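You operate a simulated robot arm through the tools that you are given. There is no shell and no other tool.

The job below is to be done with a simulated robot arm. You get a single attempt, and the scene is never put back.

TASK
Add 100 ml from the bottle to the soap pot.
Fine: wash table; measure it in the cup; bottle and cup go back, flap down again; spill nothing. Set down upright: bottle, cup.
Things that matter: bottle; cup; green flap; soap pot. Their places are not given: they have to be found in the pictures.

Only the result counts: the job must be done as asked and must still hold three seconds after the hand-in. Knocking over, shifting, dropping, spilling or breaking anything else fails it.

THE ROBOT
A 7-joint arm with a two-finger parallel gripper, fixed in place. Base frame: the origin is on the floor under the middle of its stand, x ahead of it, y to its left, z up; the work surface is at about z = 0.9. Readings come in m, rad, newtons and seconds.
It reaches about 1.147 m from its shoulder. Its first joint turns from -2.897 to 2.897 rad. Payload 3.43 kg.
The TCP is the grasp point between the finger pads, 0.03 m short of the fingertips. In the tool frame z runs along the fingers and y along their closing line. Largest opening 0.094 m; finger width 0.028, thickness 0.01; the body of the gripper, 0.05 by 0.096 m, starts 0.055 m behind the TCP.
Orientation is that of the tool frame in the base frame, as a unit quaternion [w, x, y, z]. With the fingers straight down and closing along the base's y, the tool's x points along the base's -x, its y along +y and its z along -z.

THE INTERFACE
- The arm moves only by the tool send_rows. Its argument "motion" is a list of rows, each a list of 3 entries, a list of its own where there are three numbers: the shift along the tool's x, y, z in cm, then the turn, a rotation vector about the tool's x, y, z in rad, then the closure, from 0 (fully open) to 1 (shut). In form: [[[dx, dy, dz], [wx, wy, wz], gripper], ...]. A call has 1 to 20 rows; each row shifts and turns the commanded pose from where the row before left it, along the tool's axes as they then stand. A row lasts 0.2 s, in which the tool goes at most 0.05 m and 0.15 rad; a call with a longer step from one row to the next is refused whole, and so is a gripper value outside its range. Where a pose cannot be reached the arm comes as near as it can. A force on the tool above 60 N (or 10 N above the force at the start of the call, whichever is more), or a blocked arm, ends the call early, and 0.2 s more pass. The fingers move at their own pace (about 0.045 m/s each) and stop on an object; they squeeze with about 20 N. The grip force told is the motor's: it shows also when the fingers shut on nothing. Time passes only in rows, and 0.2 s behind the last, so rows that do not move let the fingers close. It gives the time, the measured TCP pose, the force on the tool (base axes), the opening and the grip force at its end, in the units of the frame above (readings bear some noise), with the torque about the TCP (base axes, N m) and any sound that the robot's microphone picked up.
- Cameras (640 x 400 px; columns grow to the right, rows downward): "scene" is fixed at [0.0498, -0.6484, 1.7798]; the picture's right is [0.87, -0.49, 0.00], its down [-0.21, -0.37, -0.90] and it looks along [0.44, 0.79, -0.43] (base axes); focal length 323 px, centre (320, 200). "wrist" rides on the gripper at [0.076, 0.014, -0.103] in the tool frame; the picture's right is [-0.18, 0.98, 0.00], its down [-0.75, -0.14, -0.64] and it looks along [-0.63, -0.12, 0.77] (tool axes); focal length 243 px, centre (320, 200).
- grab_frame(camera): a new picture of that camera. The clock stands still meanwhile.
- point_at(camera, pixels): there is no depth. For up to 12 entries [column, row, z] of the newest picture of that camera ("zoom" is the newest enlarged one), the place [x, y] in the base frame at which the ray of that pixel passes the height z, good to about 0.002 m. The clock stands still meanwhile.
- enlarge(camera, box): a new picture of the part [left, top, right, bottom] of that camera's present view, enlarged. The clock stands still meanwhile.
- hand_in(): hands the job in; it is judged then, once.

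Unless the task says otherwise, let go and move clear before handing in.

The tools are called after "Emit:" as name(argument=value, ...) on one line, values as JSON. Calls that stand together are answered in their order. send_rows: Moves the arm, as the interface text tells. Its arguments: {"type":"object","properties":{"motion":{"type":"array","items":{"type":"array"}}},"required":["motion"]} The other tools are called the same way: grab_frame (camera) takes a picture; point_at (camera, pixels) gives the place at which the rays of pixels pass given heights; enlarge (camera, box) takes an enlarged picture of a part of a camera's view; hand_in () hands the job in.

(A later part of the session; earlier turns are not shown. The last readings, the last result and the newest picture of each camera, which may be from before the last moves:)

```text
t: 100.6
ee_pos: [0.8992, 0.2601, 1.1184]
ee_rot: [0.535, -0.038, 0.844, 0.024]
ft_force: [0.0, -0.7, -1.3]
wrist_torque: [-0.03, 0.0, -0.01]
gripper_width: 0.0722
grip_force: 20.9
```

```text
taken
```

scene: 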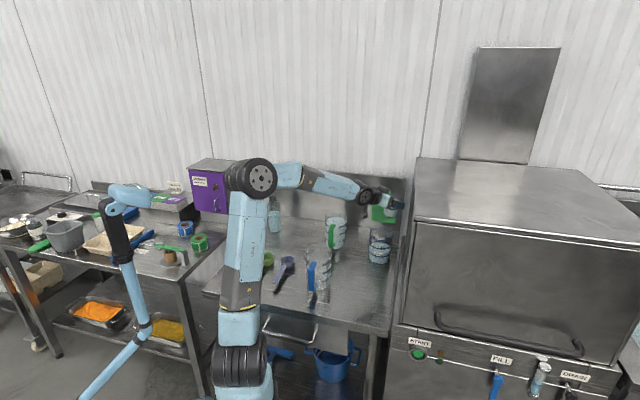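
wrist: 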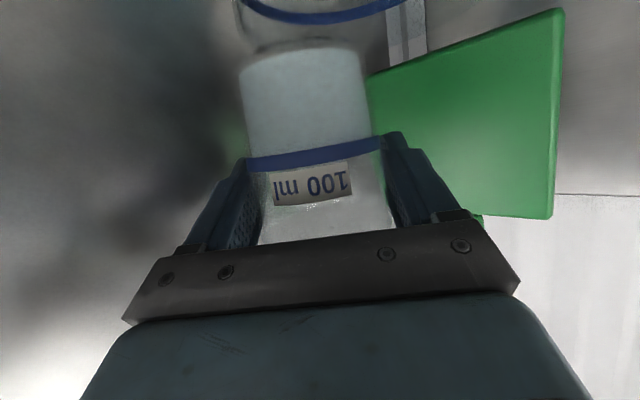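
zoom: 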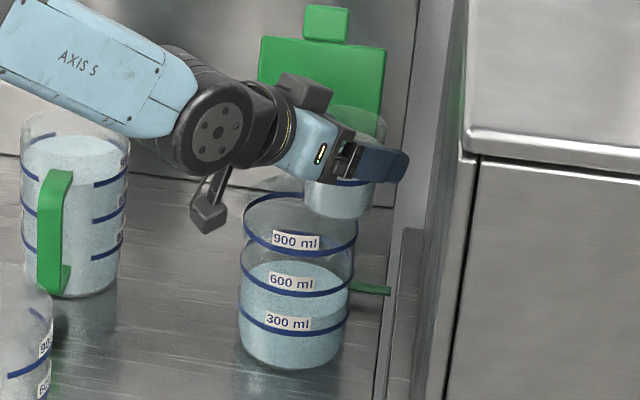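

The cup hangs just right of the pot axis with the open flap well clear. I roll left about the tool axis, first by 33° (well before any flow), to check how the arm behaves.

Emit:
send_rows(motion=[[[0, 0, 0], [0, 0, -0.12], 1], [[0, 0, 0], [0, 0, -0.12], 1], [[0, 0, 0], [0, 0, -0.12], 1], [[0, 0, 0], [0, 0, -0.12], 1], [[0, 0, 0], [0, 0, -0.1], 1], [[0, 0, 0], [0, 0, 0], 1]])

Emit:
grab_frame(camera="scene")

Emit:
enlarge(camera="scene", box=[350, 190, 420, 270])

```text
t: 102.0
ee_pos: [0.8978, 0.2606, 1.118]
ee_rot: [0.52, -0.278, 0.797, -0.13]
ft_force: [0.0, -0.9, -1.3]
wrist_torque: [0.01, 0.01, 0.0]
gripper_width: 0.0724
grip_force: 20.4
```

```text
taken
```

scene: 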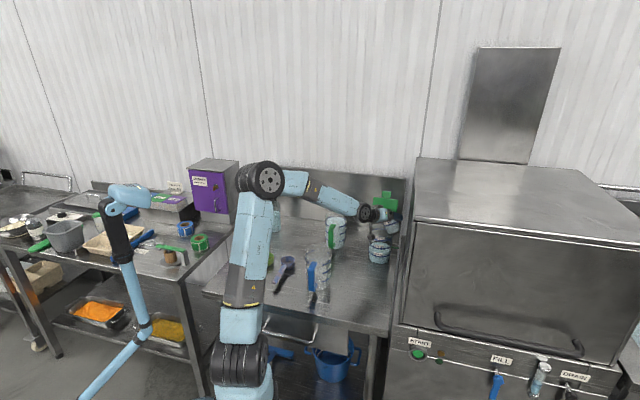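

```text
5.00 times, centred on (385, 230) of scene
```

zoom: 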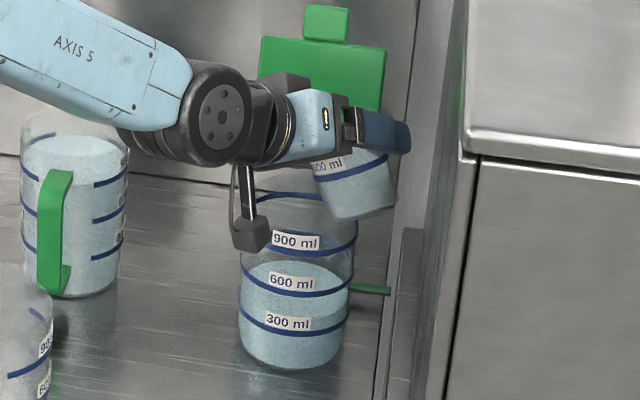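

The roll works smoothly with the elbow staying put at upper left. I continue to 52° and then slowly on to about 69° so that the flow starts gently.

Emit:
send_rows(motion=[[[0, 0, 0], [0, 0, -0.11], 1], [[0, 0, 0], [0, 0, -0.11], 1], [[0, 0, 0], [0, 0, -0.1], 1], [[0, 0, 0], [0, 0, -0.03], 1], [[0, 0, 0], [0, 0, -0.03], 1], [[0, 0, 0], [0, 0, -0.03], 1], [[0, 0, 0], [0, 0, -0.03], 1], [[0, 0, 0], [0, 0, -0.03], 1]])

Emit:
enlarge(camera="scene", box=[350, 190, 420, 270])

Emit:
grab_frame(camera="wrist")

```text
t: 103.8
ee_pos: [0.8983, 0.2587, 1.1182]
ee_rot: [0.476, -0.455, 0.711, -0.248]
ft_force: [0.0, 0.1, -1.4]
wrist_torque: [0.04, 0.01, -0.02]
gripper_width: 0.0722
grip_force: 19.9
```

```text
5.00 times, centred on (385, 230) of scene
```

zoom: 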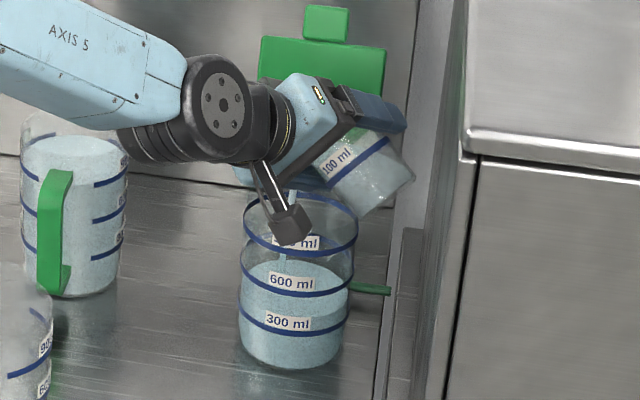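

```text
taken
```

wrist: 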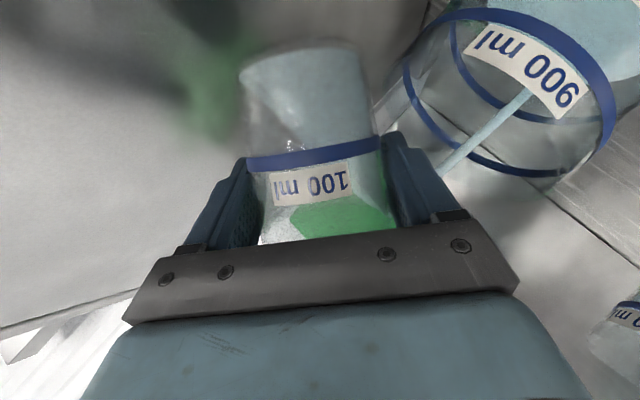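

The stream is clearly visible in the wrist picture running from the cup lip (430,165) down into the pot (525,95), inside the rim. I continue the slow roll.

Emit:
send_rows(motion=[[[0, 0, 0], [0, 0, -0.02], 1], [[0, 0, 0], [0, 0, -0.02], 1], [[0, 0, 0], [0, 0, -0.02], 1], [[0, 0, 0], [0, 0, -0.03], 1], [[0, 0, 0], [0, 0, -0.03], 1], [[0, 0, 0], [0, 0, -0.03], 1]])

Emit:
enlarge(camera="scene", box=[350, 190, 420, 270])

Emit:
grab_frame(camera="wrist")

```text
t: 105.2
ee_pos: [0.8978, 0.2601, 1.1197]
ee_rot: [0.456, -0.509, 0.674, -0.282]
ft_force: [-0.1, -0.5, -1.3]
wrist_torque: [0.0, -0.01, -0.01]
gripper_width: 0.0725
grip_force: 19.5
```

```text
5.00 times, centred on (385, 230) of scene
```

zoom: 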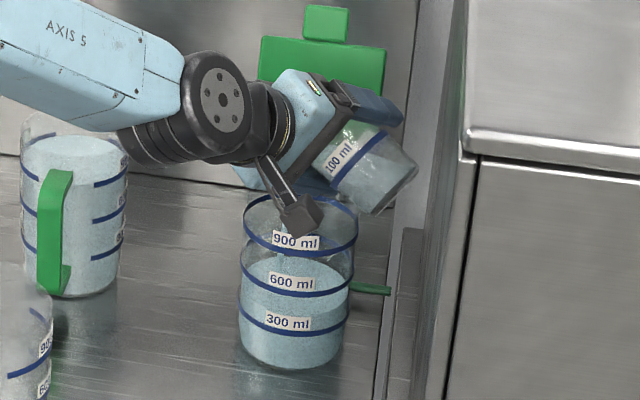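

```text
taken
```

wrist: 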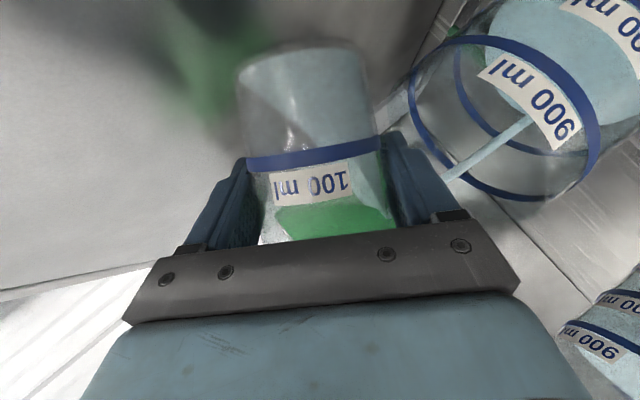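

The stream keeps falling inside the pot and its level is rising. I continue the roll slowly.

Emit:
send_rows(motion=[[[0, 0, 0], [0, 0, -0.03], 1], [[0, 0, 0], [0, 0, -0.03], 1], [[0, 0, 0], [0, 0, -0.03], 1], [[0, 0, 0], [0, 0, -0.03], 1], [[0, 0, 0], [0, 0, -0.03], 1], [[0, 0, 0], [0, 0, -0.03], 1], [[0, 0, 0], [0, 0, -0.03], 1], [[0, 0, 0], [0, 0, -0.03], 1]])

Emit:
enlarge(camera="scene", box=[350, 190, 420, 270])

Emit:
grab_frame(camera="wrist")

```text
t: 107.0
ee_pos: [0.899, 0.2605, 1.1198]
ee_rot: [0.419, -0.585, 0.608, -0.335]
ft_force: [-0.1, 0.1, 0.0]
wrist_torque: [0.01, 0.0, 0.03]
gripper_width: 0.0723
grip_force: 20.3
```

```text
5.00 times, centred on (385, 230) of scene
```

zoom: 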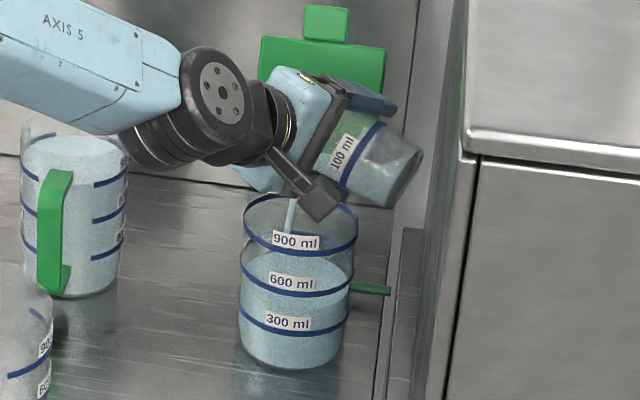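

```text
taken
```

wrist: 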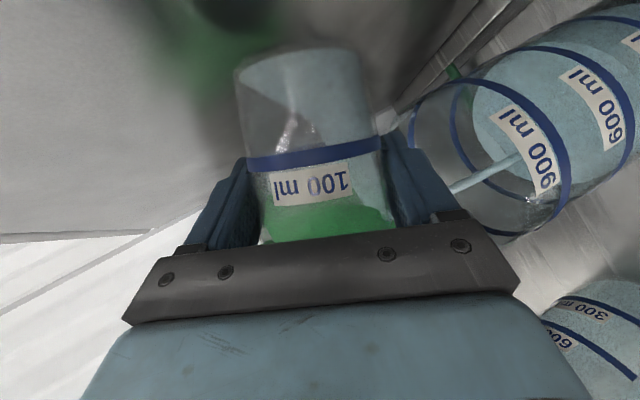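

The flow is steady and lands inside the pot (stream at scene zoom (292,215)). I continue rolling.

Emit:
send_rows(motion=[[[0, 0, 0], [0, 0, -0.03], 1], [[0, 0, 0], [0, 0, -0.03], 1], [[0, 0, 0], [0, 0, -0.03], 1], [[0, 0, 0], [0, 0, -0.03], 1], [[0, 0, 0], [0, 0, -0.03], 1], [[0, 0, 0], [0, 0, -0.03], 1], [[0, 0, 0], [0, 0, -0.03], 1], [[0, 0, 0], [0, 0, -0.03], 1], [[0, 0, 0], [0, 0, -0.03], 1], [[0, 0, 0], [0, 0, -0.03], 1]])

Emit:
enlarge(camera="scene", box=[350, 190, 420, 270])

Emit:
grab_frame(camera="wrist")

```text
t: 109.2
ee_pos: [0.898, 0.2595, 1.1175]
ee_rot: [-0.365, 0.67, -0.514, 0.393]
ft_force: [0.1, 0.0, -0.4]
wrist_torque: [0.01, -0.02, 0.01]
gripper_width: 0.0722
grip_force: 20.4
```

```text
5.00 times, centred on (385, 230) of scene
```

zoom: 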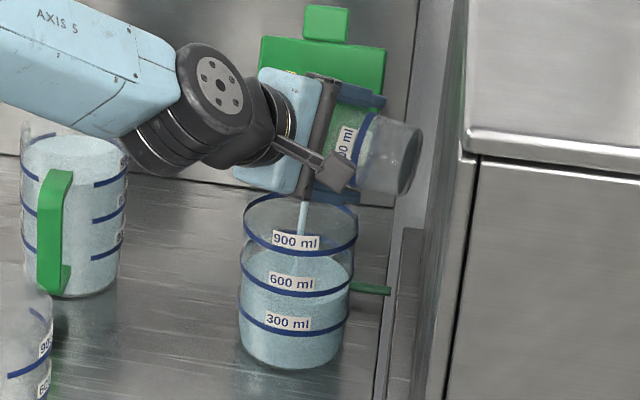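

```text
taken
```

wrist: 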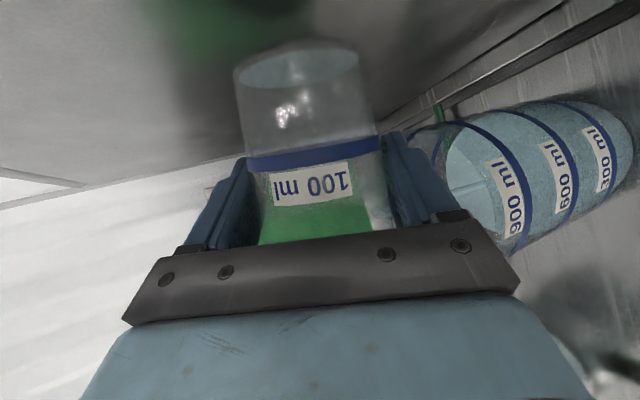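

The cup is nearly empty and the stream still falls well within the rim. I continue to about 130° of roll so it drains fully, then hold.

Emit:
send_rows(motion=[[[0, 0, 0], [0, 0, -0.03], 1], [[0, 0, 0], [0, 0, -0.03], 1], [[0, 0, 0], [0, 0, -0.04], 1], [[0, 0, 0], [0, 0, -0.04], 1], [[0, 0, 0], [0, 0, -0.05], 1], [[0, 0, 0], [0, 0, -0.05], 1], [[0, 0, 0], [0, 0, -0.05], 1], [[0, 0, 0], [0, 0, -0.05], 1], [[0, 0, 0], [0, 0, -0.05], 1], [[0, 0, 0], [0, 0, -0.05], 1], [[0, 0, 0], [0, 0, -0.05], 1], [[0, 0, 0], [0, 0, -0.05], 1]])

Emit:
enlarge(camera="scene", box=[350, 190, 420, 270])

Emit:
grab_frame(camera="wrist")

```text
t: 111.8
ee_pos: [0.8966, 0.2593, 1.1191]
ee_rot: [-0.246, 0.783, -0.317, 0.476]
ft_force: [0.7, 0.1, -0.6]
wrist_torque: [0.04, 0.02, 0.02]
gripper_width: 0.0724
grip_force: 19.6
```

```text
5.00 times, centred on (385, 230) of scene
```

zoom: 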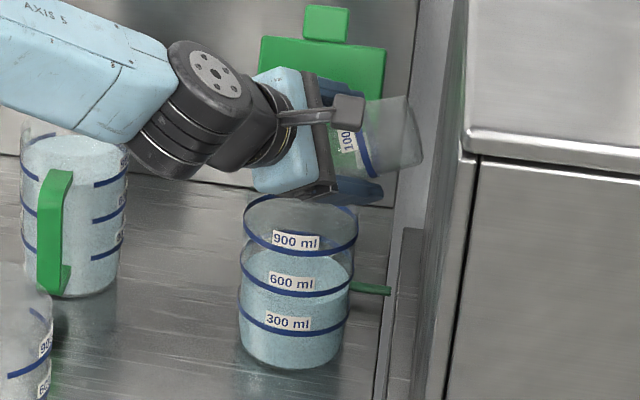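

```text
taken
```

wrist: 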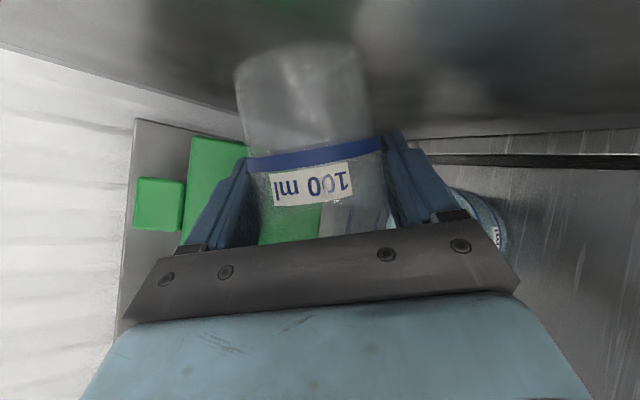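

The cup looks empty and no stream is visible any more. I hold for 1.6 s to let the last drops fall and look closely.

Emit:
send_rows(motion=[[[0, 0, 0], [0, 0, 0], 1], [[0, 0, 0], [0, 0, 0], 1], [[0, 0, 0], [0, 0, 0], 1], [[0, 0, 0], [0, 0, 0], 1], [[0, 0, 0], [0, 0, 0], 1], [[0, 0, 0], [0, 0, 0], 1], [[0, 0, 0], [0, 0, 0], 1]])

Emit:
enlarge(camera="scene", box=[370, 200, 410, 235])

Emit:
enlarge(camera="scene", box=[362, 225, 402, 275])

```text
t: 113.4
ee_pos: [0.8976, 0.2578, 1.1188]
ee_rot: [-0.247, 0.782, -0.316, 0.477]
ft_force: [0.6, -0.7, -0.3]
wrist_torque: [-0.01, 0.01, 0.0]
gripper_width: 0.0721
grip_force: 20.0
```

```text
11.43 times, centred on (390, 218) of scene
```

zoom: 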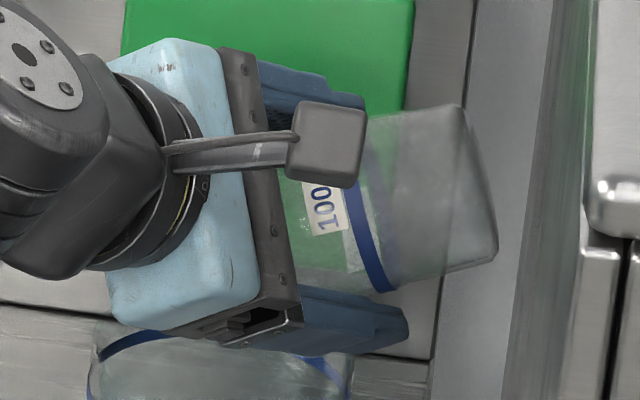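

```text
8.00 times, centred on (382, 250) of scene
```

zoom: 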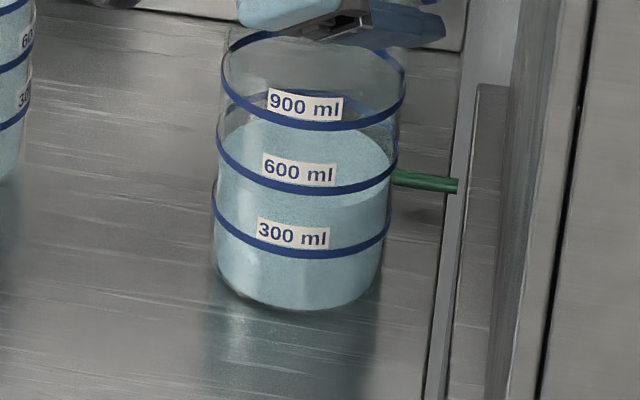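

The pot's level rose by about 22 zoom pixels, i.e. about 100 ml, and the cup is empty with no spill visible. I roll the cup back upright in place.

Emit:
send_rows(motion=[[[0, 0, 0], [0, 0, 0.1425], 1], [[0, 0, 0], [0, 0, 0.1425], 1], [[0, 0, 0], [0, 0, 0.1425], 1], [[0, 0, 0], [0, 0, 0.1425], 1], [[0, 0, 0], [0, 0, 0.1425], 1], [[0, 0, 0], [0, 0, 0.1425], 1], [[0, 0, 0], [0, 0, 0.1425], 1], [[0, 0, 0], [0, 0, 0.1425], 1], [[0, 0, 0], [0, 0, 0.1425], 1], [[0, 0, 0], [0, 0, 0.1425], 1], [[0, 0, 0], [0, 0, 0.1425], 1], [[0, 0, 0], [0, 0, 0.1425], 1], [[0, 0, 0], [0, 0, 0.1425], 1], [[0, 0, 0], [0, 0, 0.1425], 1], [[0, 0, 0], [0, 0, 0.1425], 1], [[0, 0, 0], [0, 0, 0.1425], 1], [[0, 0, 0], [0, 0, 0], 1]])

Emit:
grab_frame(camera="scene")

Emit:
enlarge(camera="scene", box=[350, 190, 420, 270])

Emit:
grab_frame(camera="wrist")

```text
t: 117.0
ee_pos: [0.8984, 0.2599, 1.1175]
ee_rot: [0.536, -0.038, 0.843, 0.025]
ft_force: [0.6, -0.6, -1.1]
wrist_torque: [0.0, 0.03, -0.01]
gripper_width: 0.0726
grip_force: 19.4
```

```text
taken
```

scene: 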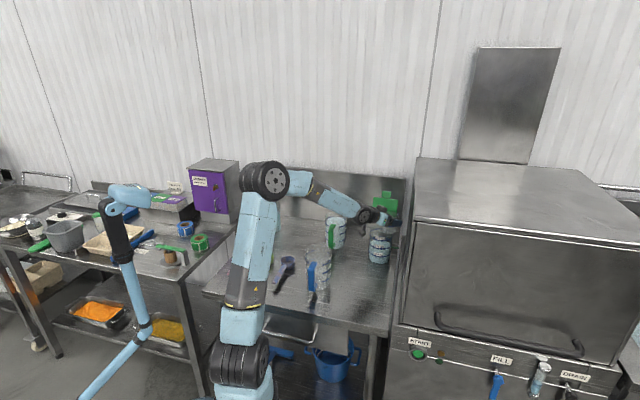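

```text
5.00 times, centred on (385, 230) of scene
```

zoom: 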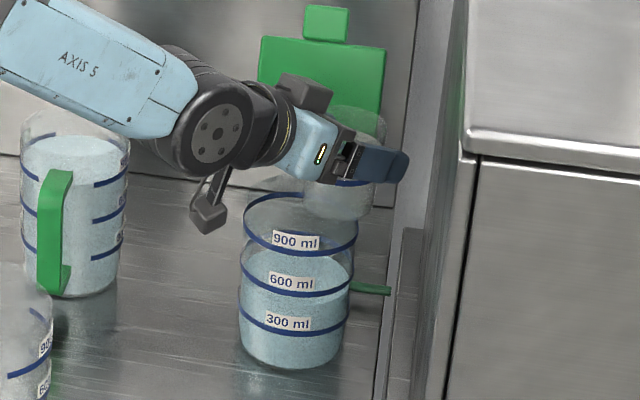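

```text
taken
```

wrist: 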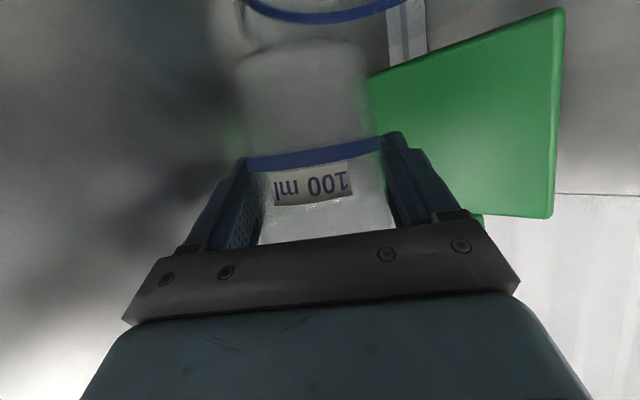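

The cup is upright and empty, with the pot and flap undisturbed. I raise the cup to z≈1.25 and move it back and left, away from the pot and dishwasher, before changing the heading.

Emit:
send_rows(motion=[[[-2.356, 0, -1.099], [0, 0, 0], 1], [[-2.356, 0, -1.099], [0, 0, 0], 1], [[-2.356, 0, -1.099], [0, 0, 0], 1], [[-2.356, 0, -1.099], [0, 0, 0], 1], [[-2.356, 0, -1.099], [0, 0, 0], 1], [[1.139, 1.671, -2.442], [0, 0, 0], 1], [[1.139, 1.671, -2.442], [0, 0, 0], 1], [[1.139, 1.671, -2.442], [0, 0, 0], 1], [[1.139, 1.671, -2.442], [0, 0, 0], 1], [[1.139, 1.671, -2.442], [0, 0, 0], 1], [[1.139, 1.671, -2.442], [0, 0, 0], 1], [[1.139, 1.671, -2.442], [0, 0, 0], 1], [[1.139, 1.671, -2.442], [0, 0, 0], 1]])

Emit:
grab_frame(camera="scene")

```text
t: 120.0
ee_pos: [0.7002, 0.3271, 1.2528]
ee_rot: [0.524, 0.002, 0.852, 0.03]
ft_force: [-1.4, 0.8, -1.3]
wrist_torque: [-0.03, -0.03, -0.03]
gripper_width: 0.0722
grip_force: 19.9
stopped in row 13: the arm was blocked; the commanded pose is now the measured one
```

```text
taken
```

scene: 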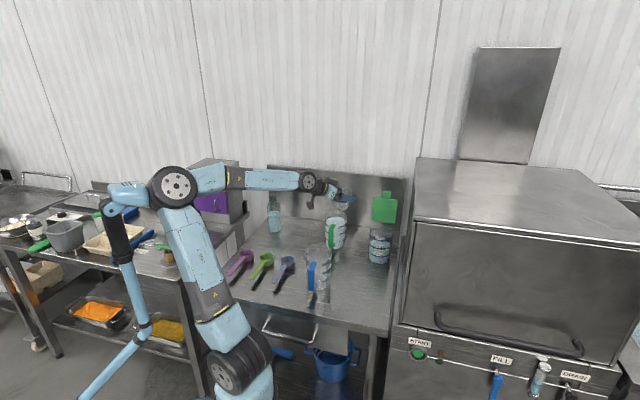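

The arm was blocked again with the elbow at (175,185) right next to the stand's tip (150,195). I move back the way I came by about 5 cm and check that the stand is unmoved.

Emit:
send_rows(motion=[[[-0.8, -1.2, 1.7], [0, 0, 0], 1], [[-0.8, -1.2, 1.7], [0, 0, 0], 1], [[0, 0, 0], [0, 0, 0], 1]])

Emit:
enlarge(camera="scene", box=[60, 140, 300, 300])

Emit:
grab_frame(camera="wrist")

```text
t: 120.8
ee_pos: [0.7337, 0.3082, 1.2484]
ee_rot: [0.525, -0.001, 0.851, 0.032]
ft_force: [-0.3, 0.7, 0.0]
wrist_torque: [0.0, 0.02, -0.01]
gripper_width: 0.0722
grip_force: 19.7
```

```text
2.50 times, centred on (180, 220) of scene
```

zoom: 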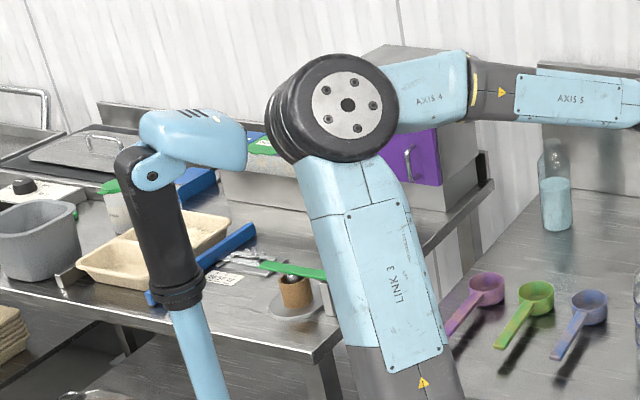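

```text
taken
```

wrist: 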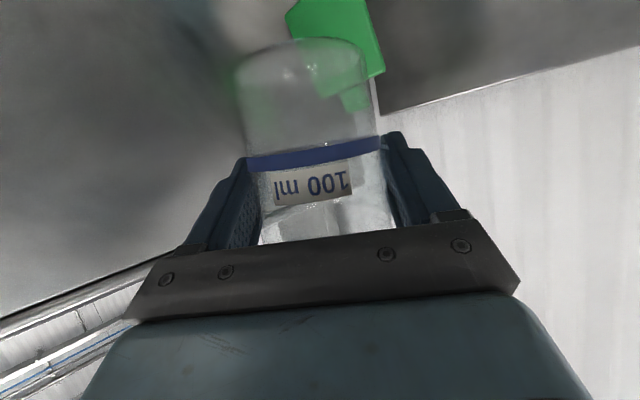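

The stand is unmoved (ring still at zoom (178,298)). I raise the cup 5 cm and yaw the heading to the left in small steps, well away from everything, to bring the elbow to the other side.

Emit:
send_rows(motion=[[[-2.25, 0, -1.1], [0, 0, 0], 1], [[-2.25, 0, -1.1], [0, 0, 0], 1], [[0, 0, 0], [-0.0906, 0, -0.0423], 1], [[0, 0, 0], [-0.0906, 0, -0.0423], 1], [[0, 0, 0], [-0.0906, 0, -0.0423], 1], [[0, 0, 0], [-0.0906, 0, -0.0423], 1], [[0, 0, 0], [0, 0, 0], 1]])

Emit:
grab_frame(camera="scene")

```text
t: 122.4
ee_pos: [0.7357, 0.3064, 1.2993]
ee_rot: [0.517, -0.167, 0.828, 0.14]
ft_force: [-0.4, 0.9, -0.9]
wrist_torque: [-0.04, -0.02, -0.1]
gripper_width: 0.0724
grip_force: 19.9
```

```text
taken
```

scene: 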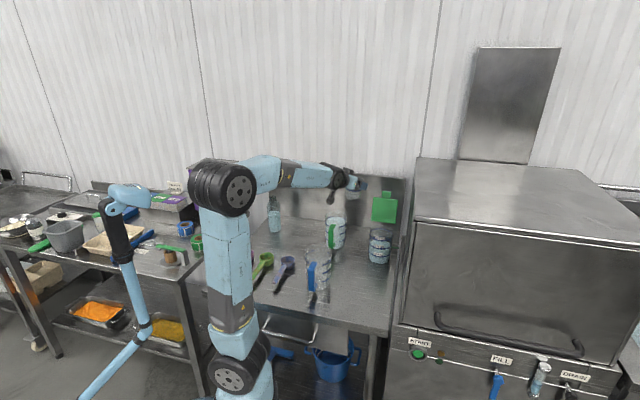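

The heading is about 26° and the elbow has moved right to (225,190), smoothly. I continue the yaw.

Emit:
send_rows(motion=[[[0, 0, 0], [-0.0906, 0, -0.0423], 1], [[0, 0, 0], [-0.0906, 0, -0.0423], 1], [[0, 0, 0], [-0.0906, 0, -0.0423], 1], [[0, 0, 0], [0, 0, 0], 1]])

Emit:
grab_frame(camera="scene")

```text
t: 123.4
ee_pos: [0.7355, 0.3059, 1.3]
ee_rot: [0.497, -0.287, 0.789, 0.218]
ft_force: [-0.5, 0.6, -0.6]
wrist_torque: [0.0, -0.02, 0.0]
gripper_width: 0.0726
grip_force: 20.4
```

```text
taken
```

scene: 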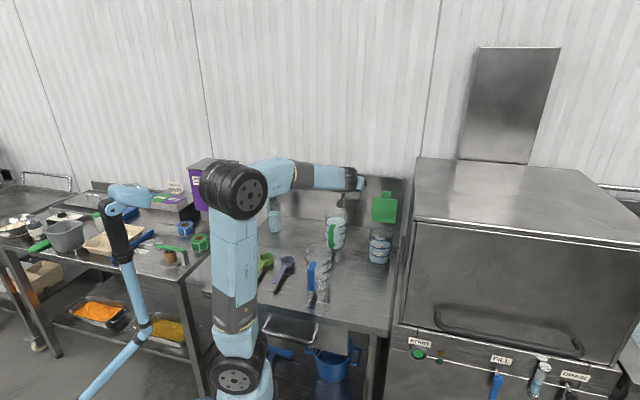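

The heading is now 44° without any jump. I go on towards 70° in small steps.

Emit:
send_rows(motion=[[[0, 0, 0], [-0.0906, 0, -0.0423], 1], [[0, 0, 0], [-0.0906, 0, -0.0423], 1], [[0, 0, 0], [-0.0906, 0, -0.0423], 1], [[0, 0, 0], [0, 0, 0], 1]])

Emit:
grab_frame(camera="scene")

```text
t: 124.4
ee_pos: [0.7371, 0.3061, 1.3008]
ee_rot: [0.467, -0.402, 0.732, 0.291]
ft_force: [0.5, -1.1, -0.2]
wrist_torque: [-0.02, 0.0, -0.01]
gripper_width: 0.0724
grip_force: 19.7
```

```text
taken
```

scene: 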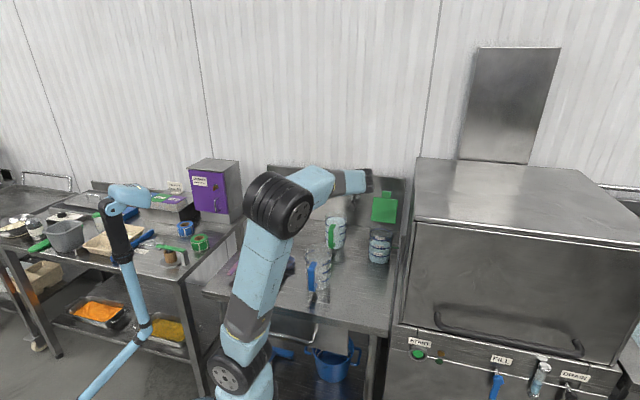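

The heading is about 61° with the elbow smoothly at (280,205), away from the stand. I correct the small tilt error so the cup hangs upright, then carry it over the jugs towards its old place in two stages.

Emit:
send_rows(motion=[[[0, 0, 0], [0.0042, 0.0305, -0.0537], 1], [[-0.23, 1.989, 2.464], [0, 0, 0], 1], [[-0.23, 1.989, 2.464], [0, 0, 0], 1], [[-0.23, 1.989, 2.464], [0, 0, 0], 1], [[-0.23, 1.989, 2.464], [0, 0, 0], 1], [[-0.23, 1.989, 2.464], [0, 0, 0], 1], [[-0.23, 1.989, 2.464], [0, 0, 0], 1], [[0, 0, 0], [0, 0, 0], 1]])

Emit:
grab_frame(camera="scene")

```text
t: 126.2
ee_pos: [0.702, 0.4874, 1.2492]
ee_rot: [0.464, -0.424, 0.73, 0.27]
ft_force: [0.5, 0.1, -0.1]
wrist_torque: [0.01, -0.03, 0.0]
gripper_width: 0.0725
grip_force: 19.9
```

```text
taken
```

scene: 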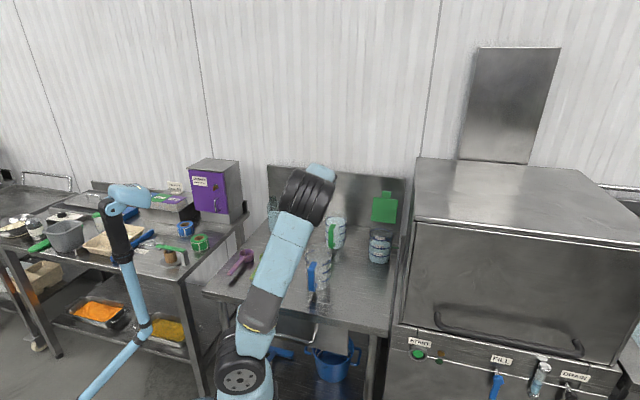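

Halfway, with the tool level and the cup upright; all is clear. I do the second half.

Emit:
send_rows(motion=[[[-0.23, 1.989, 2.464], [0, 0, 0], 1], [[-0.23, 1.989, 2.464], [0, 0, 0], 1], [[-0.23, 1.989, 2.464], [0, 0, 0], 1], [[-0.23, 1.989, 2.464], [0, 0, 0], 1], [[-0.23, 1.989, 2.464], [0, 0, 0], 1], [[-0.23, 1.989, 2.464], [0, 0, 0], 1], [[0, 0, 0], [0, 0, 0], 1]])

Emit:
grab_frame(camera="scene")

Emit:
grab_frame(camera="wrist")

```text
t: 127.8
ee_pos: [0.6862, 0.5389, 1.2274]
ee_rot: [0.464, -0.424, 0.729, 0.271]
ft_force: [0.0, 0.8, -0.9]
wrist_torque: [0.03, 0.04, 0.02]
gripper_width: 0.0724
grip_force: 20.2
out of reach, approached as far as the arm can: row 1, 2, 3, 4, 5, 6
```

```text
taken
```

scene: 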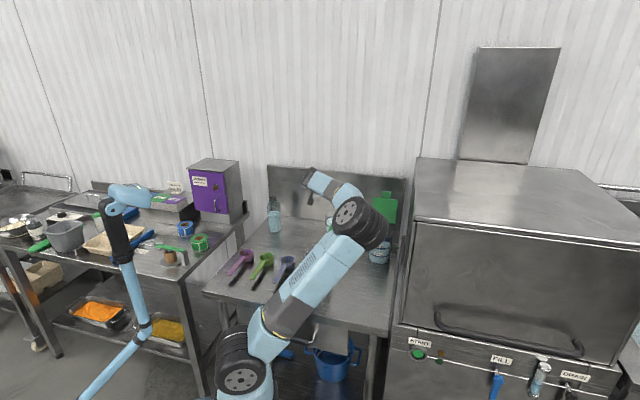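

```text
taken
```

wrist: 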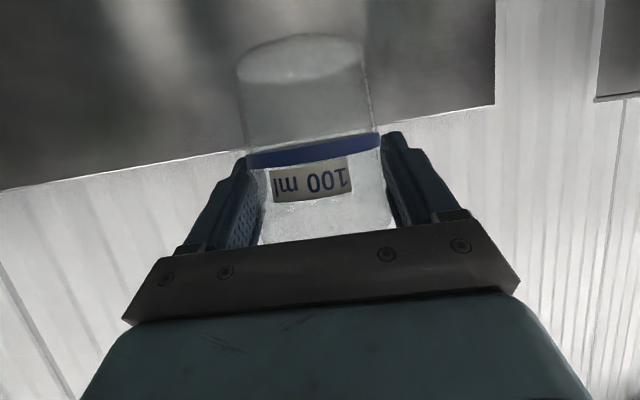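

That part came out of reach: the elbow swung far right, to (360,225), and the TCP stalled at (0.686,0.539,1.227). Nothing was touched. I step back the same way and will take the path nearer to the robot that worked before.

Emit:
send_rows(motion=[[[0.23, -1.989, -2.464], [0, 0, 0], 1], [[0.23, -1.989, -2.464], [0, 0, 0], 1], [[0.23, -1.989, -2.464], [0, 0, 0], 1], [[0.23, -1.989, -2.464], [0, 0, 0], 1], [[0.23, -1.989, -2.464], [0, 0, 0], 1], [[0.23, -1.989, -2.464], [0, 0, 0], 1], [[0, 0, 0], [0, 0, 0], 1]])

Emit:
grab_frame(camera="scene")

```text
t: 129.4
ee_pos: [0.722, 0.3619, 1.2769]
ee_rot: [0.463, -0.424, 0.73, 0.27]
ft_force: [0.1, -0.6, -0.7]
wrist_torque: [0.0, 0.01, 0.02]
gripper_width: 0.0728
grip_force: 20.0
```

```text
taken
```

scene: 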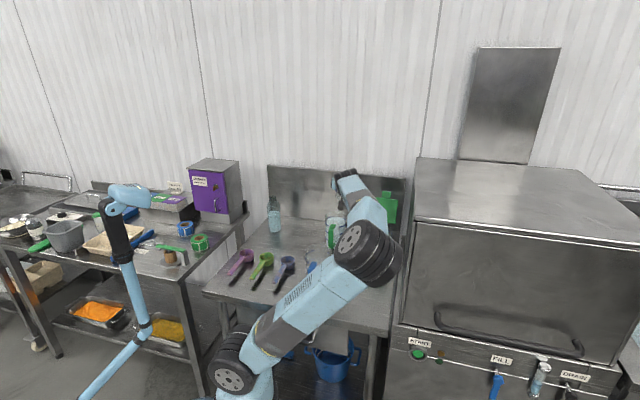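

The arm is now reaching with the elbow too far right, (368,250), because the heading is too far left for this spot. I yaw back right in small steps to let the elbow come up again.

Emit:
send_rows(motion=[[[0, 0, 0], [0.0906, 0, 0.0423], 1], [[0, 0, 0], [0.0906, 0, 0.0423], 1], [[0, 0, 0], [0.0906, 0, 0.0423], 1], [[0, 0, 0], [0, 0, 0], 1]])

Emit:
grab_frame(camera="scene")

```text
t: 130.4
ee_pos: [0.72, 0.3612, 1.2787]
ee_rot: [0.499, -0.309, 0.785, 0.197]
ft_force: [0.0, 0.1, 0.2]
wrist_torque: [-0.01, -0.02, 0.03]
gripper_width: 0.073
grip_force: 20.1
```

```text
taken
```

scene: 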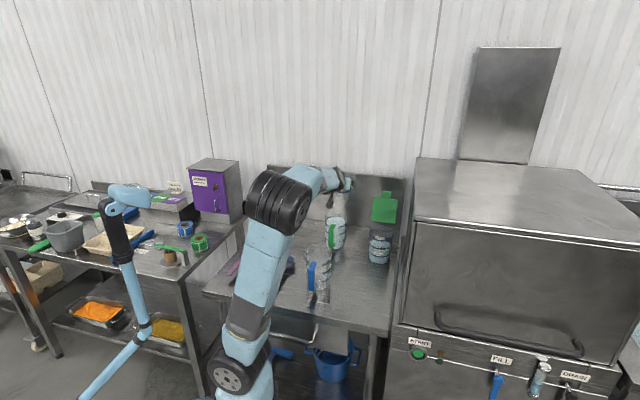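

The elbow is back at (280,205) and the heading is 43°. I move left in stages at this closer radius.

Emit:
send_rows(motion=[[[0.171, 3.16, -0.366], [0, 0, 0], 1], [[0.171, 3.16, -0.366], [0, 0, 0], 1], [[0.171, 3.16, -0.366], [0, 0, 0], 1], [[0.171, 3.16, -0.366], [0, 0, 0], 1], [[0, 0, 0], [0, 0, 0], 1]])

Emit:
grab_frame(camera="scene")

```text
t: 131.8
ee_pos: [0.5158, 0.5271, 1.2754]
ee_rot: [0.475, -0.391, 0.748, 0.248]
ft_force: [-1.1, 0.5, -0.4]
wrist_torque: [-0.01, -0.03, -0.12]
gripper_width: 0.0725
grip_force: 20.1
stopped in row 5: the arm was blocked; the commanded pose is now the measured one
```

```text
taken
```

scene: 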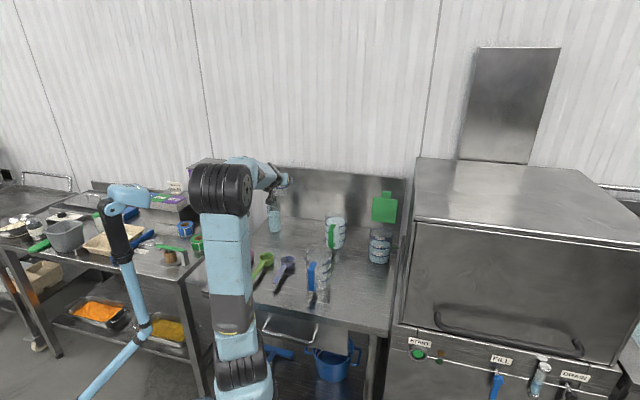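

The arm settled in the good configuration (elbow at (225,190), heading 55°, cup upright), though it jumped a little on the way; nothing was touched. Now I go forward towards the cup's place, half the way first.

Emit:
send_rows(motion=[[[0.6, -0.36, 2.1], [0, 0, 0], 1], [[0.921, -0.556, 3.2], [0, 0, 0], 1], [[0.921, -0.556, 3.2], [0, 0, 0], 1], [[0.921, -0.556, 3.2], [0, 0, 0], 1], [[0, 0, 0], [0, 0, 0], 1]])

Emit:
grab_frame(camera="scene")

Emit:
grab_frame(camera="wrist")

```text
t: 133.0
ee_pos: [0.5872, 0.5884, 1.1946]
ee_rot: [0.476, -0.389, 0.749, 0.248]
ft_force: [-0.3, 0.2, 0.6]
wrist_torque: [0.01, -0.02, 0.01]
gripper_width: 0.0721
grip_force: 20.3
```

```text
taken
```

scene: 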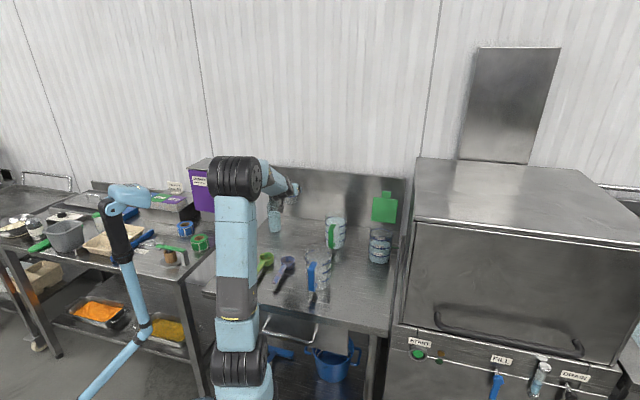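

```text
taken
```

wrist: 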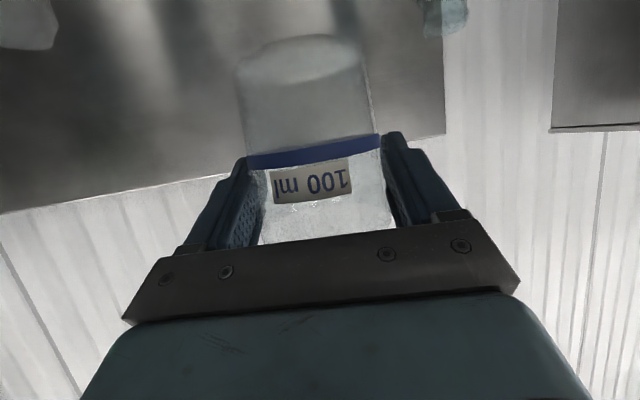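

All is on track. I continue to above the cup's old place at z≈1.10.

Emit:
send_rows(motion=[[[0.792, -0.418, 2.798], [0, 0, 0], 1], [[0.792, -0.418, 2.798], [0, 0, 0], 1], [[0.792, -0.418, 2.798], [0, 0, 0], 1], [[0.792, -0.418, 2.798], [0, 0, 0], 1], [[0.792, -0.418, 2.798], [0, 0, 0], 1], [[0, 0, 0], [0, 0, 0], 1]])

Emit:
grab_frame(camera="scene")

Emit:
grab_frame(camera="wrist")

```text
t: 134.4
ee_pos: [0.6708, 0.6681, 1.0994]
ee_rot: [0.475, -0.39, 0.748, 0.249]
ft_force: [-0.5, -0.8, -0.7]
wrist_torque: [-0.02, 0.01, 0.01]
gripper_width: 0.0723
grip_force: 19.5
```

```text
taken
```

scene: 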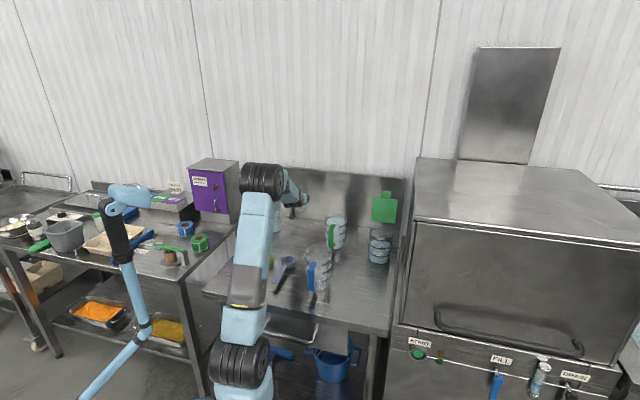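

```text
taken
```

wrist: 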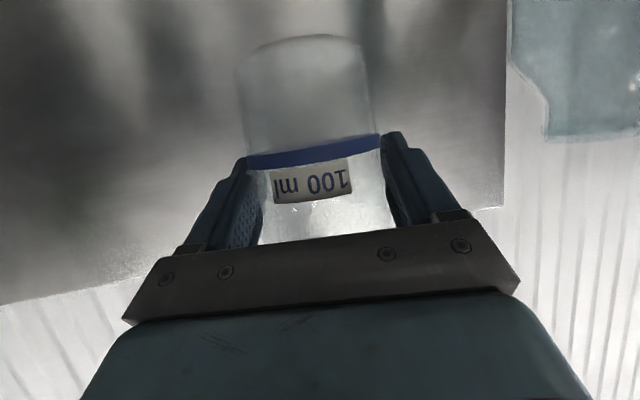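

I'm within 4 mm of the target in x and y. I correct that and descend to about 1 cm above touch-down.

Emit:
send_rows(motion=[[[1.97, 0.037, 0.862], [0, 0, 0], 1], [[1.97, 0.037, 0.862], [0, 0, 0], 1], [[1.97, 0.037, 0.862], [0, 0, 0], 1], [[1.97, 0.037, 0.862], [0, 0, 0], 1], [[1.97, 0.037, 0.862], [0, 0, 0], 1], [[1.97, 0.037, 0.862], [0, 0, 0], 1], [[0, 0, 0], [0, 0, 0], 1]])

Emit:
grab_frame(camera="wrist")

Emit:
enlarge(camera="scene", box=[255, 185, 345, 250])

```text
t: 136.0
ee_pos: [0.6666, 0.6656, 0.9704]
ee_rot: [0.475, -0.389, 0.749, 0.248]
ft_force: [0.1, -0.5, -0.6]
wrist_torque: [-0.02, 0.01, -0.02]
gripper_width: 0.0727
grip_force: 19.6
```

```text
taken
```

wrist: 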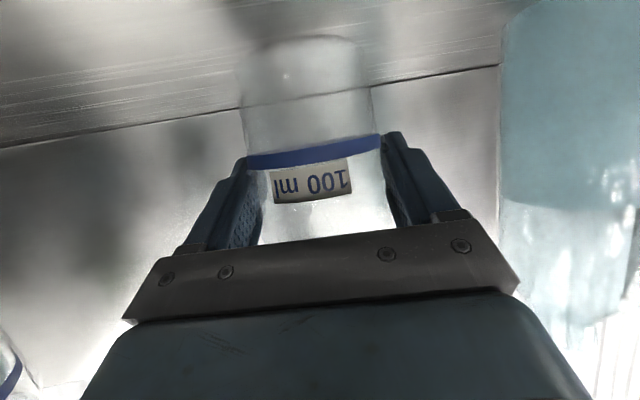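

```text
6.15 times, centred on (300, 218) of scene
```

zoom: 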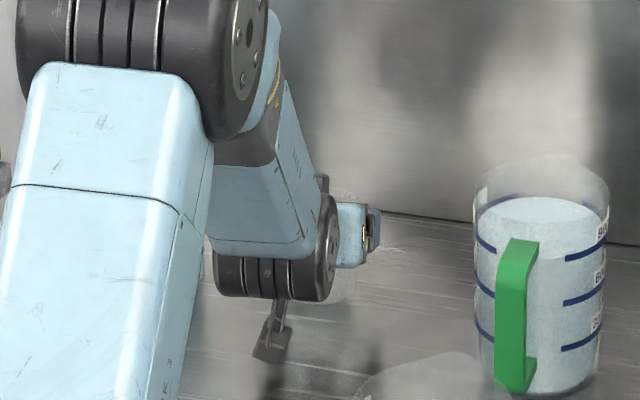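

The cup is about 1 cm above the table. I lower it in small steps and watch the force.

Emit:
send_rows(motion=[[[0.363, 0, 0.169], [0, 0, 0], 1], [[0.363, 0, 0.169], [0, 0, 0], 1], [[0, 0, 0], [0, 0, 0], 1]])

Emit:
send_rows(motion=[[[0.136, 0, 0.0634], [0, 0, 0], 1], [[0, 0, 0], [0, 0, 0], 1]])

```text
t: 136.8
ee_pos: [0.664, 0.6635, 0.9619]
ee_rot: [0.475, -0.39, 0.749, 0.248]
ft_force: [0.8, -0.2, 0.1]
wrist_torque: [0.0, 0.02, 0.02]
gripper_width: 0.0725
grip_force: 19.9
```

```text
t: 137.4
ee_pos: [0.6643, 0.6657, 0.9614]
ee_rot: [0.476, -0.389, 0.748, 0.248]
ft_force: [0.7, -1.1, 1.8]
wrist_torque: [0.03, -0.08, -0.03]
gripper_width: 0.0725
grip_force: 20.4
```

The vertical force is starting to rise (1.8 N). One more millimetre to confirm contact.

Emit:
send_rows(motion=[[[0.0906, 0, 0.0423], [0, 0, 0], 1], [[0, 0, 0], [0, 0, 0], 1]])

Emit:
enlarge(camera="wrist", box=[200, 0, 440, 240])

```text
t: 138.0
ee_pos: [0.6644, 0.6642, 0.9619]
ee_rot: [0.476, -0.389, 0.749, 0.248]
ft_force: [0.0, -0.8, 11.9]
wrist_torque: [0.2, -0.12, -0.07]
gripper_width: 0.0725
grip_force: 19.7
```

```text
1.67 times, centred on (320, 120) of wrist
```

zoom: 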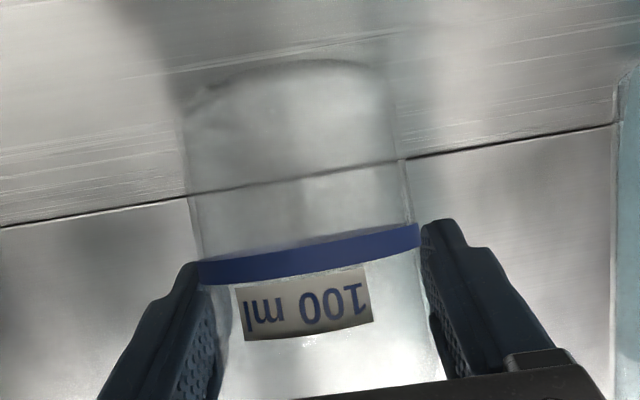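

The cup is on the table (12 N). I ease up 1 mm and open the fingers gently.

Emit:
send_rows(motion=[[[-0.0906, 0, -0.0423], [0, 0, 0], 1], [[0, 0, 0], [0, 0, 0], 1]])

Emit:
send_rows(motion=[[[0, 0, 0], [0, 0, 0], 0.21], [[0, 0, 0], [0, 0, 0], 0.15], [[0, 0, 0], [0, 0, 0], 0.08], [[0, 0, 0], [0, 0, 0], 0], [[0, 0, 0], [0, 0, 0], 0]])

Emit:
grab_frame(camera="wrist")

```text
t: 138.6
ee_pos: [0.664, 0.6645, 0.961]
ee_rot: [0.475, -0.389, 0.75, 0.247]
ft_force: [0.5, 1.6, 6.1]
wrist_torque: [0.23, -0.13, 0.0]
gripper_width: 0.0725
grip_force: 20.2
```

```text
t: 139.8
ee_pos: [0.6644, 0.6655, 0.9607]
ee_rot: [0.475, -0.389, 0.749, 0.248]
ft_force: [0.1, -0.3, 0.1]
wrist_torque: [-0.01, 0.02, 0.02]
gripper_width: 0.0941
grip_force: 0.1
```

```text
taken
```

wrist: 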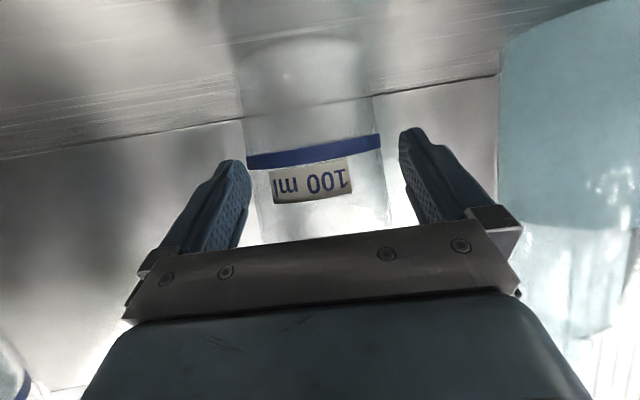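

The cup stands free between the fingers. I retreat straight back 12 cm, then rise, and inspect.

Emit:
send_rows(motion=[[[0.634, 0, -1.36], [0, 0, 0], 0], [[1.268, 0, -2.719], [0, 0, 0], 0], [[1.268, 0, -2.719], [0, 0, 0], 0], [[1.268, 0, -2.719], [0, 0, 0], 0], [[0.634, 0, -1.36], [0, 0, 0], 0], [[-2.72, 0, -1.268], [0, 0, 0], 0], [[-2.72, 0, -1.268], [0, 0, 0], 0], [[-2.72, 0, -1.268], [0, 0, 0], 0], [[-2.72, 0, -1.268], [0, 0, 0], 0], [[-2.72, 0, -1.268], [0, 0, 0], 0], [[0, 0, 0], [0, 0, 0], 0]])

Emit:
grab_frame(camera="scene")

Emit:
enlarge(camera="scene", box=[255, 185, 345, 250])

Emit:
grab_frame(camera="wrist")

```text
t: 142.2
ee_pos: [0.5974, 0.5662, 1.1105]
ee_rot: [0.475, -0.389, 0.749, 0.248]
ft_force: [-0.2, -0.1, -0.3]
wrist_torque: [-0.03, -0.01, 0.0]
gripper_width: 0.0941
grip_force: 0.0
```

```text
taken
```

scene: 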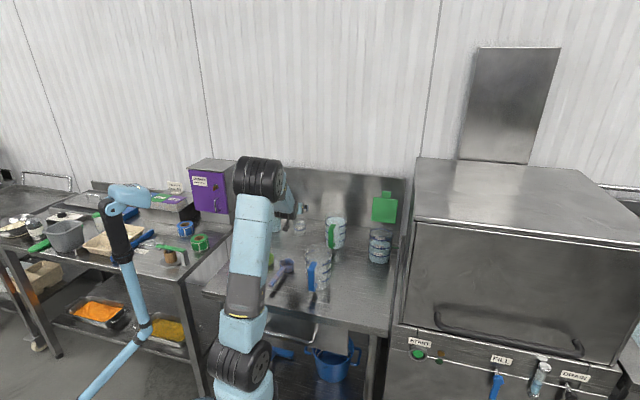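

```text
6.15 times, centred on (300, 218) of scene
```

zoom: 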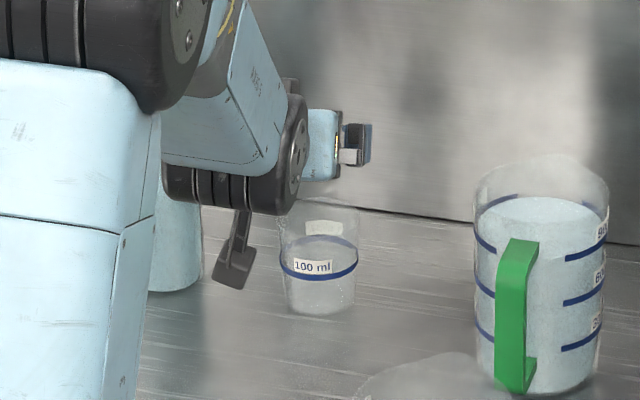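

```text
taken
```

wrist: 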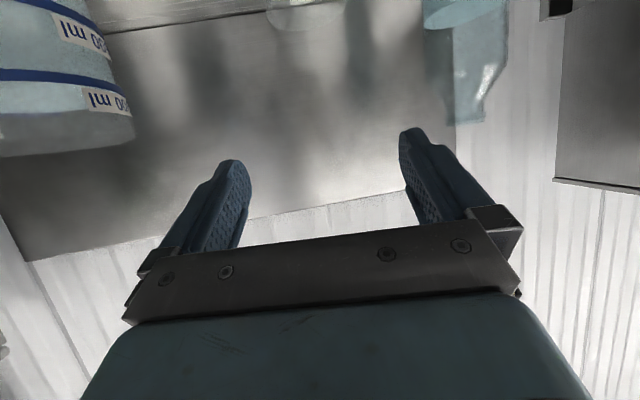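

The cup is back, upright and empty at its old place, and the bottle stands at its own. Only the flap remains. I raise the arm, pitch the tool to mostly down, and shut the fingers, preparing to reach behind the flap.

Emit:
send_rows(motion=[[[-2.87, 0, -1.34], [0, 0, 0], 0.5], [[-2.87, 0, -1.34], [0, 0, 0], 1], [[-2.87, 0, -1.34], [0, 0, 0], 1], [[-2.87, 0, -1.34], [0, 0, 0], 1], [[-2.87, 0, -1.34], [0, 0, 0], 1], [[-2.87, 0, -1.34], [0, 0, 0], 1], [[0, 0, 0], [0, 0.13, 0], 1], [[0, 0, 0], [0, 0.13, 0], 1], [[0, 0, 0], [0, 0.13, 0], 1], [[0, 0, 0], [0, 0.13, 0], 1], [[0, 0, 0], [0, 0.13, 0], 1], [[0, 0, 0], [0, 0.1, 0], 1], [[0, 0, 0], [0.0327, 0, 0.0809], 1], [[0, 0, 0], [0.0327, 0, 0.0809], 1], [[0, 0, 0], [0, 0, 0], 1]])

Emit:
grab_frame(camera="scene")

```text
t: 145.4
ee_pos: [0.5965, 0.5666, 1.3024]
ee_rot: [0.174, -0.375, 0.908, 0.072]
ft_force: [-0.4, -0.4, 0.3]
wrist_torque: [0.02, 0.0, 0.02]
gripper_width: 0.0001
grip_force: 20.5
```

```text
taken
```

scene: 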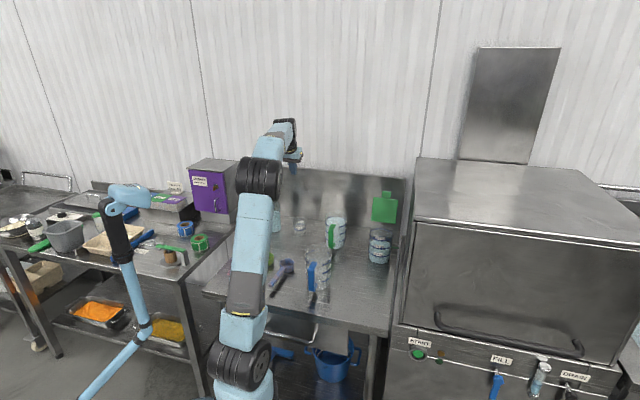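

The tool is now 68° down at heading 45°, fingers shut, at z=1.30. I move right at this height towards the pot, in stages.

Emit:
send_rows(motion=[[[0, -3.33, 0], [0, 0, 0], 1], [[0, -3.33, 0], [0, 0, 0], 1], [[0, -3.33, 0], [0, 0, 0], 1], [[0, -3.33, 0], [0, 0, 0], 1], [[0, -3.33, 0], [0, 0, 0], 1], [[0, -3.33, 0], [0, 0, 0], 1], [[0, -3.33, 0], [0, 0, 0], 1], [[0, -3.33, 0], [0, 0, 0], 1], [[0, 0, 0], [0, 0, 0], 1]])

Emit:
grab_frame(camera="scene")

```text
t: 147.4
ee_pos: [0.7862, 0.3812, 1.3028]
ee_rot: [0.174, -0.377, 0.907, 0.073]
ft_force: [-0.4, 0.6, 0.4]
wrist_torque: [0.0, -0.01, 0.03]
gripper_width: 0.0
grip_force: 19.7
```

```text
taken
```

scene: 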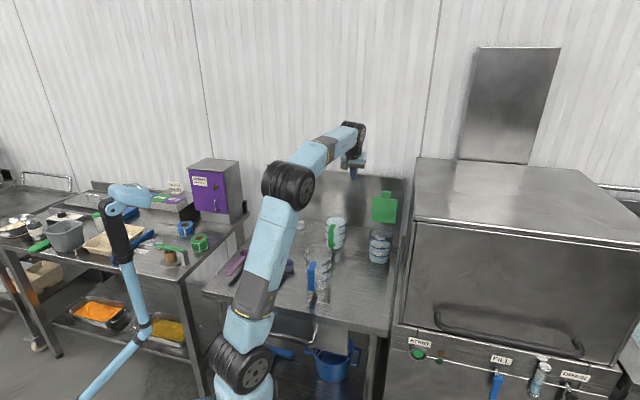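

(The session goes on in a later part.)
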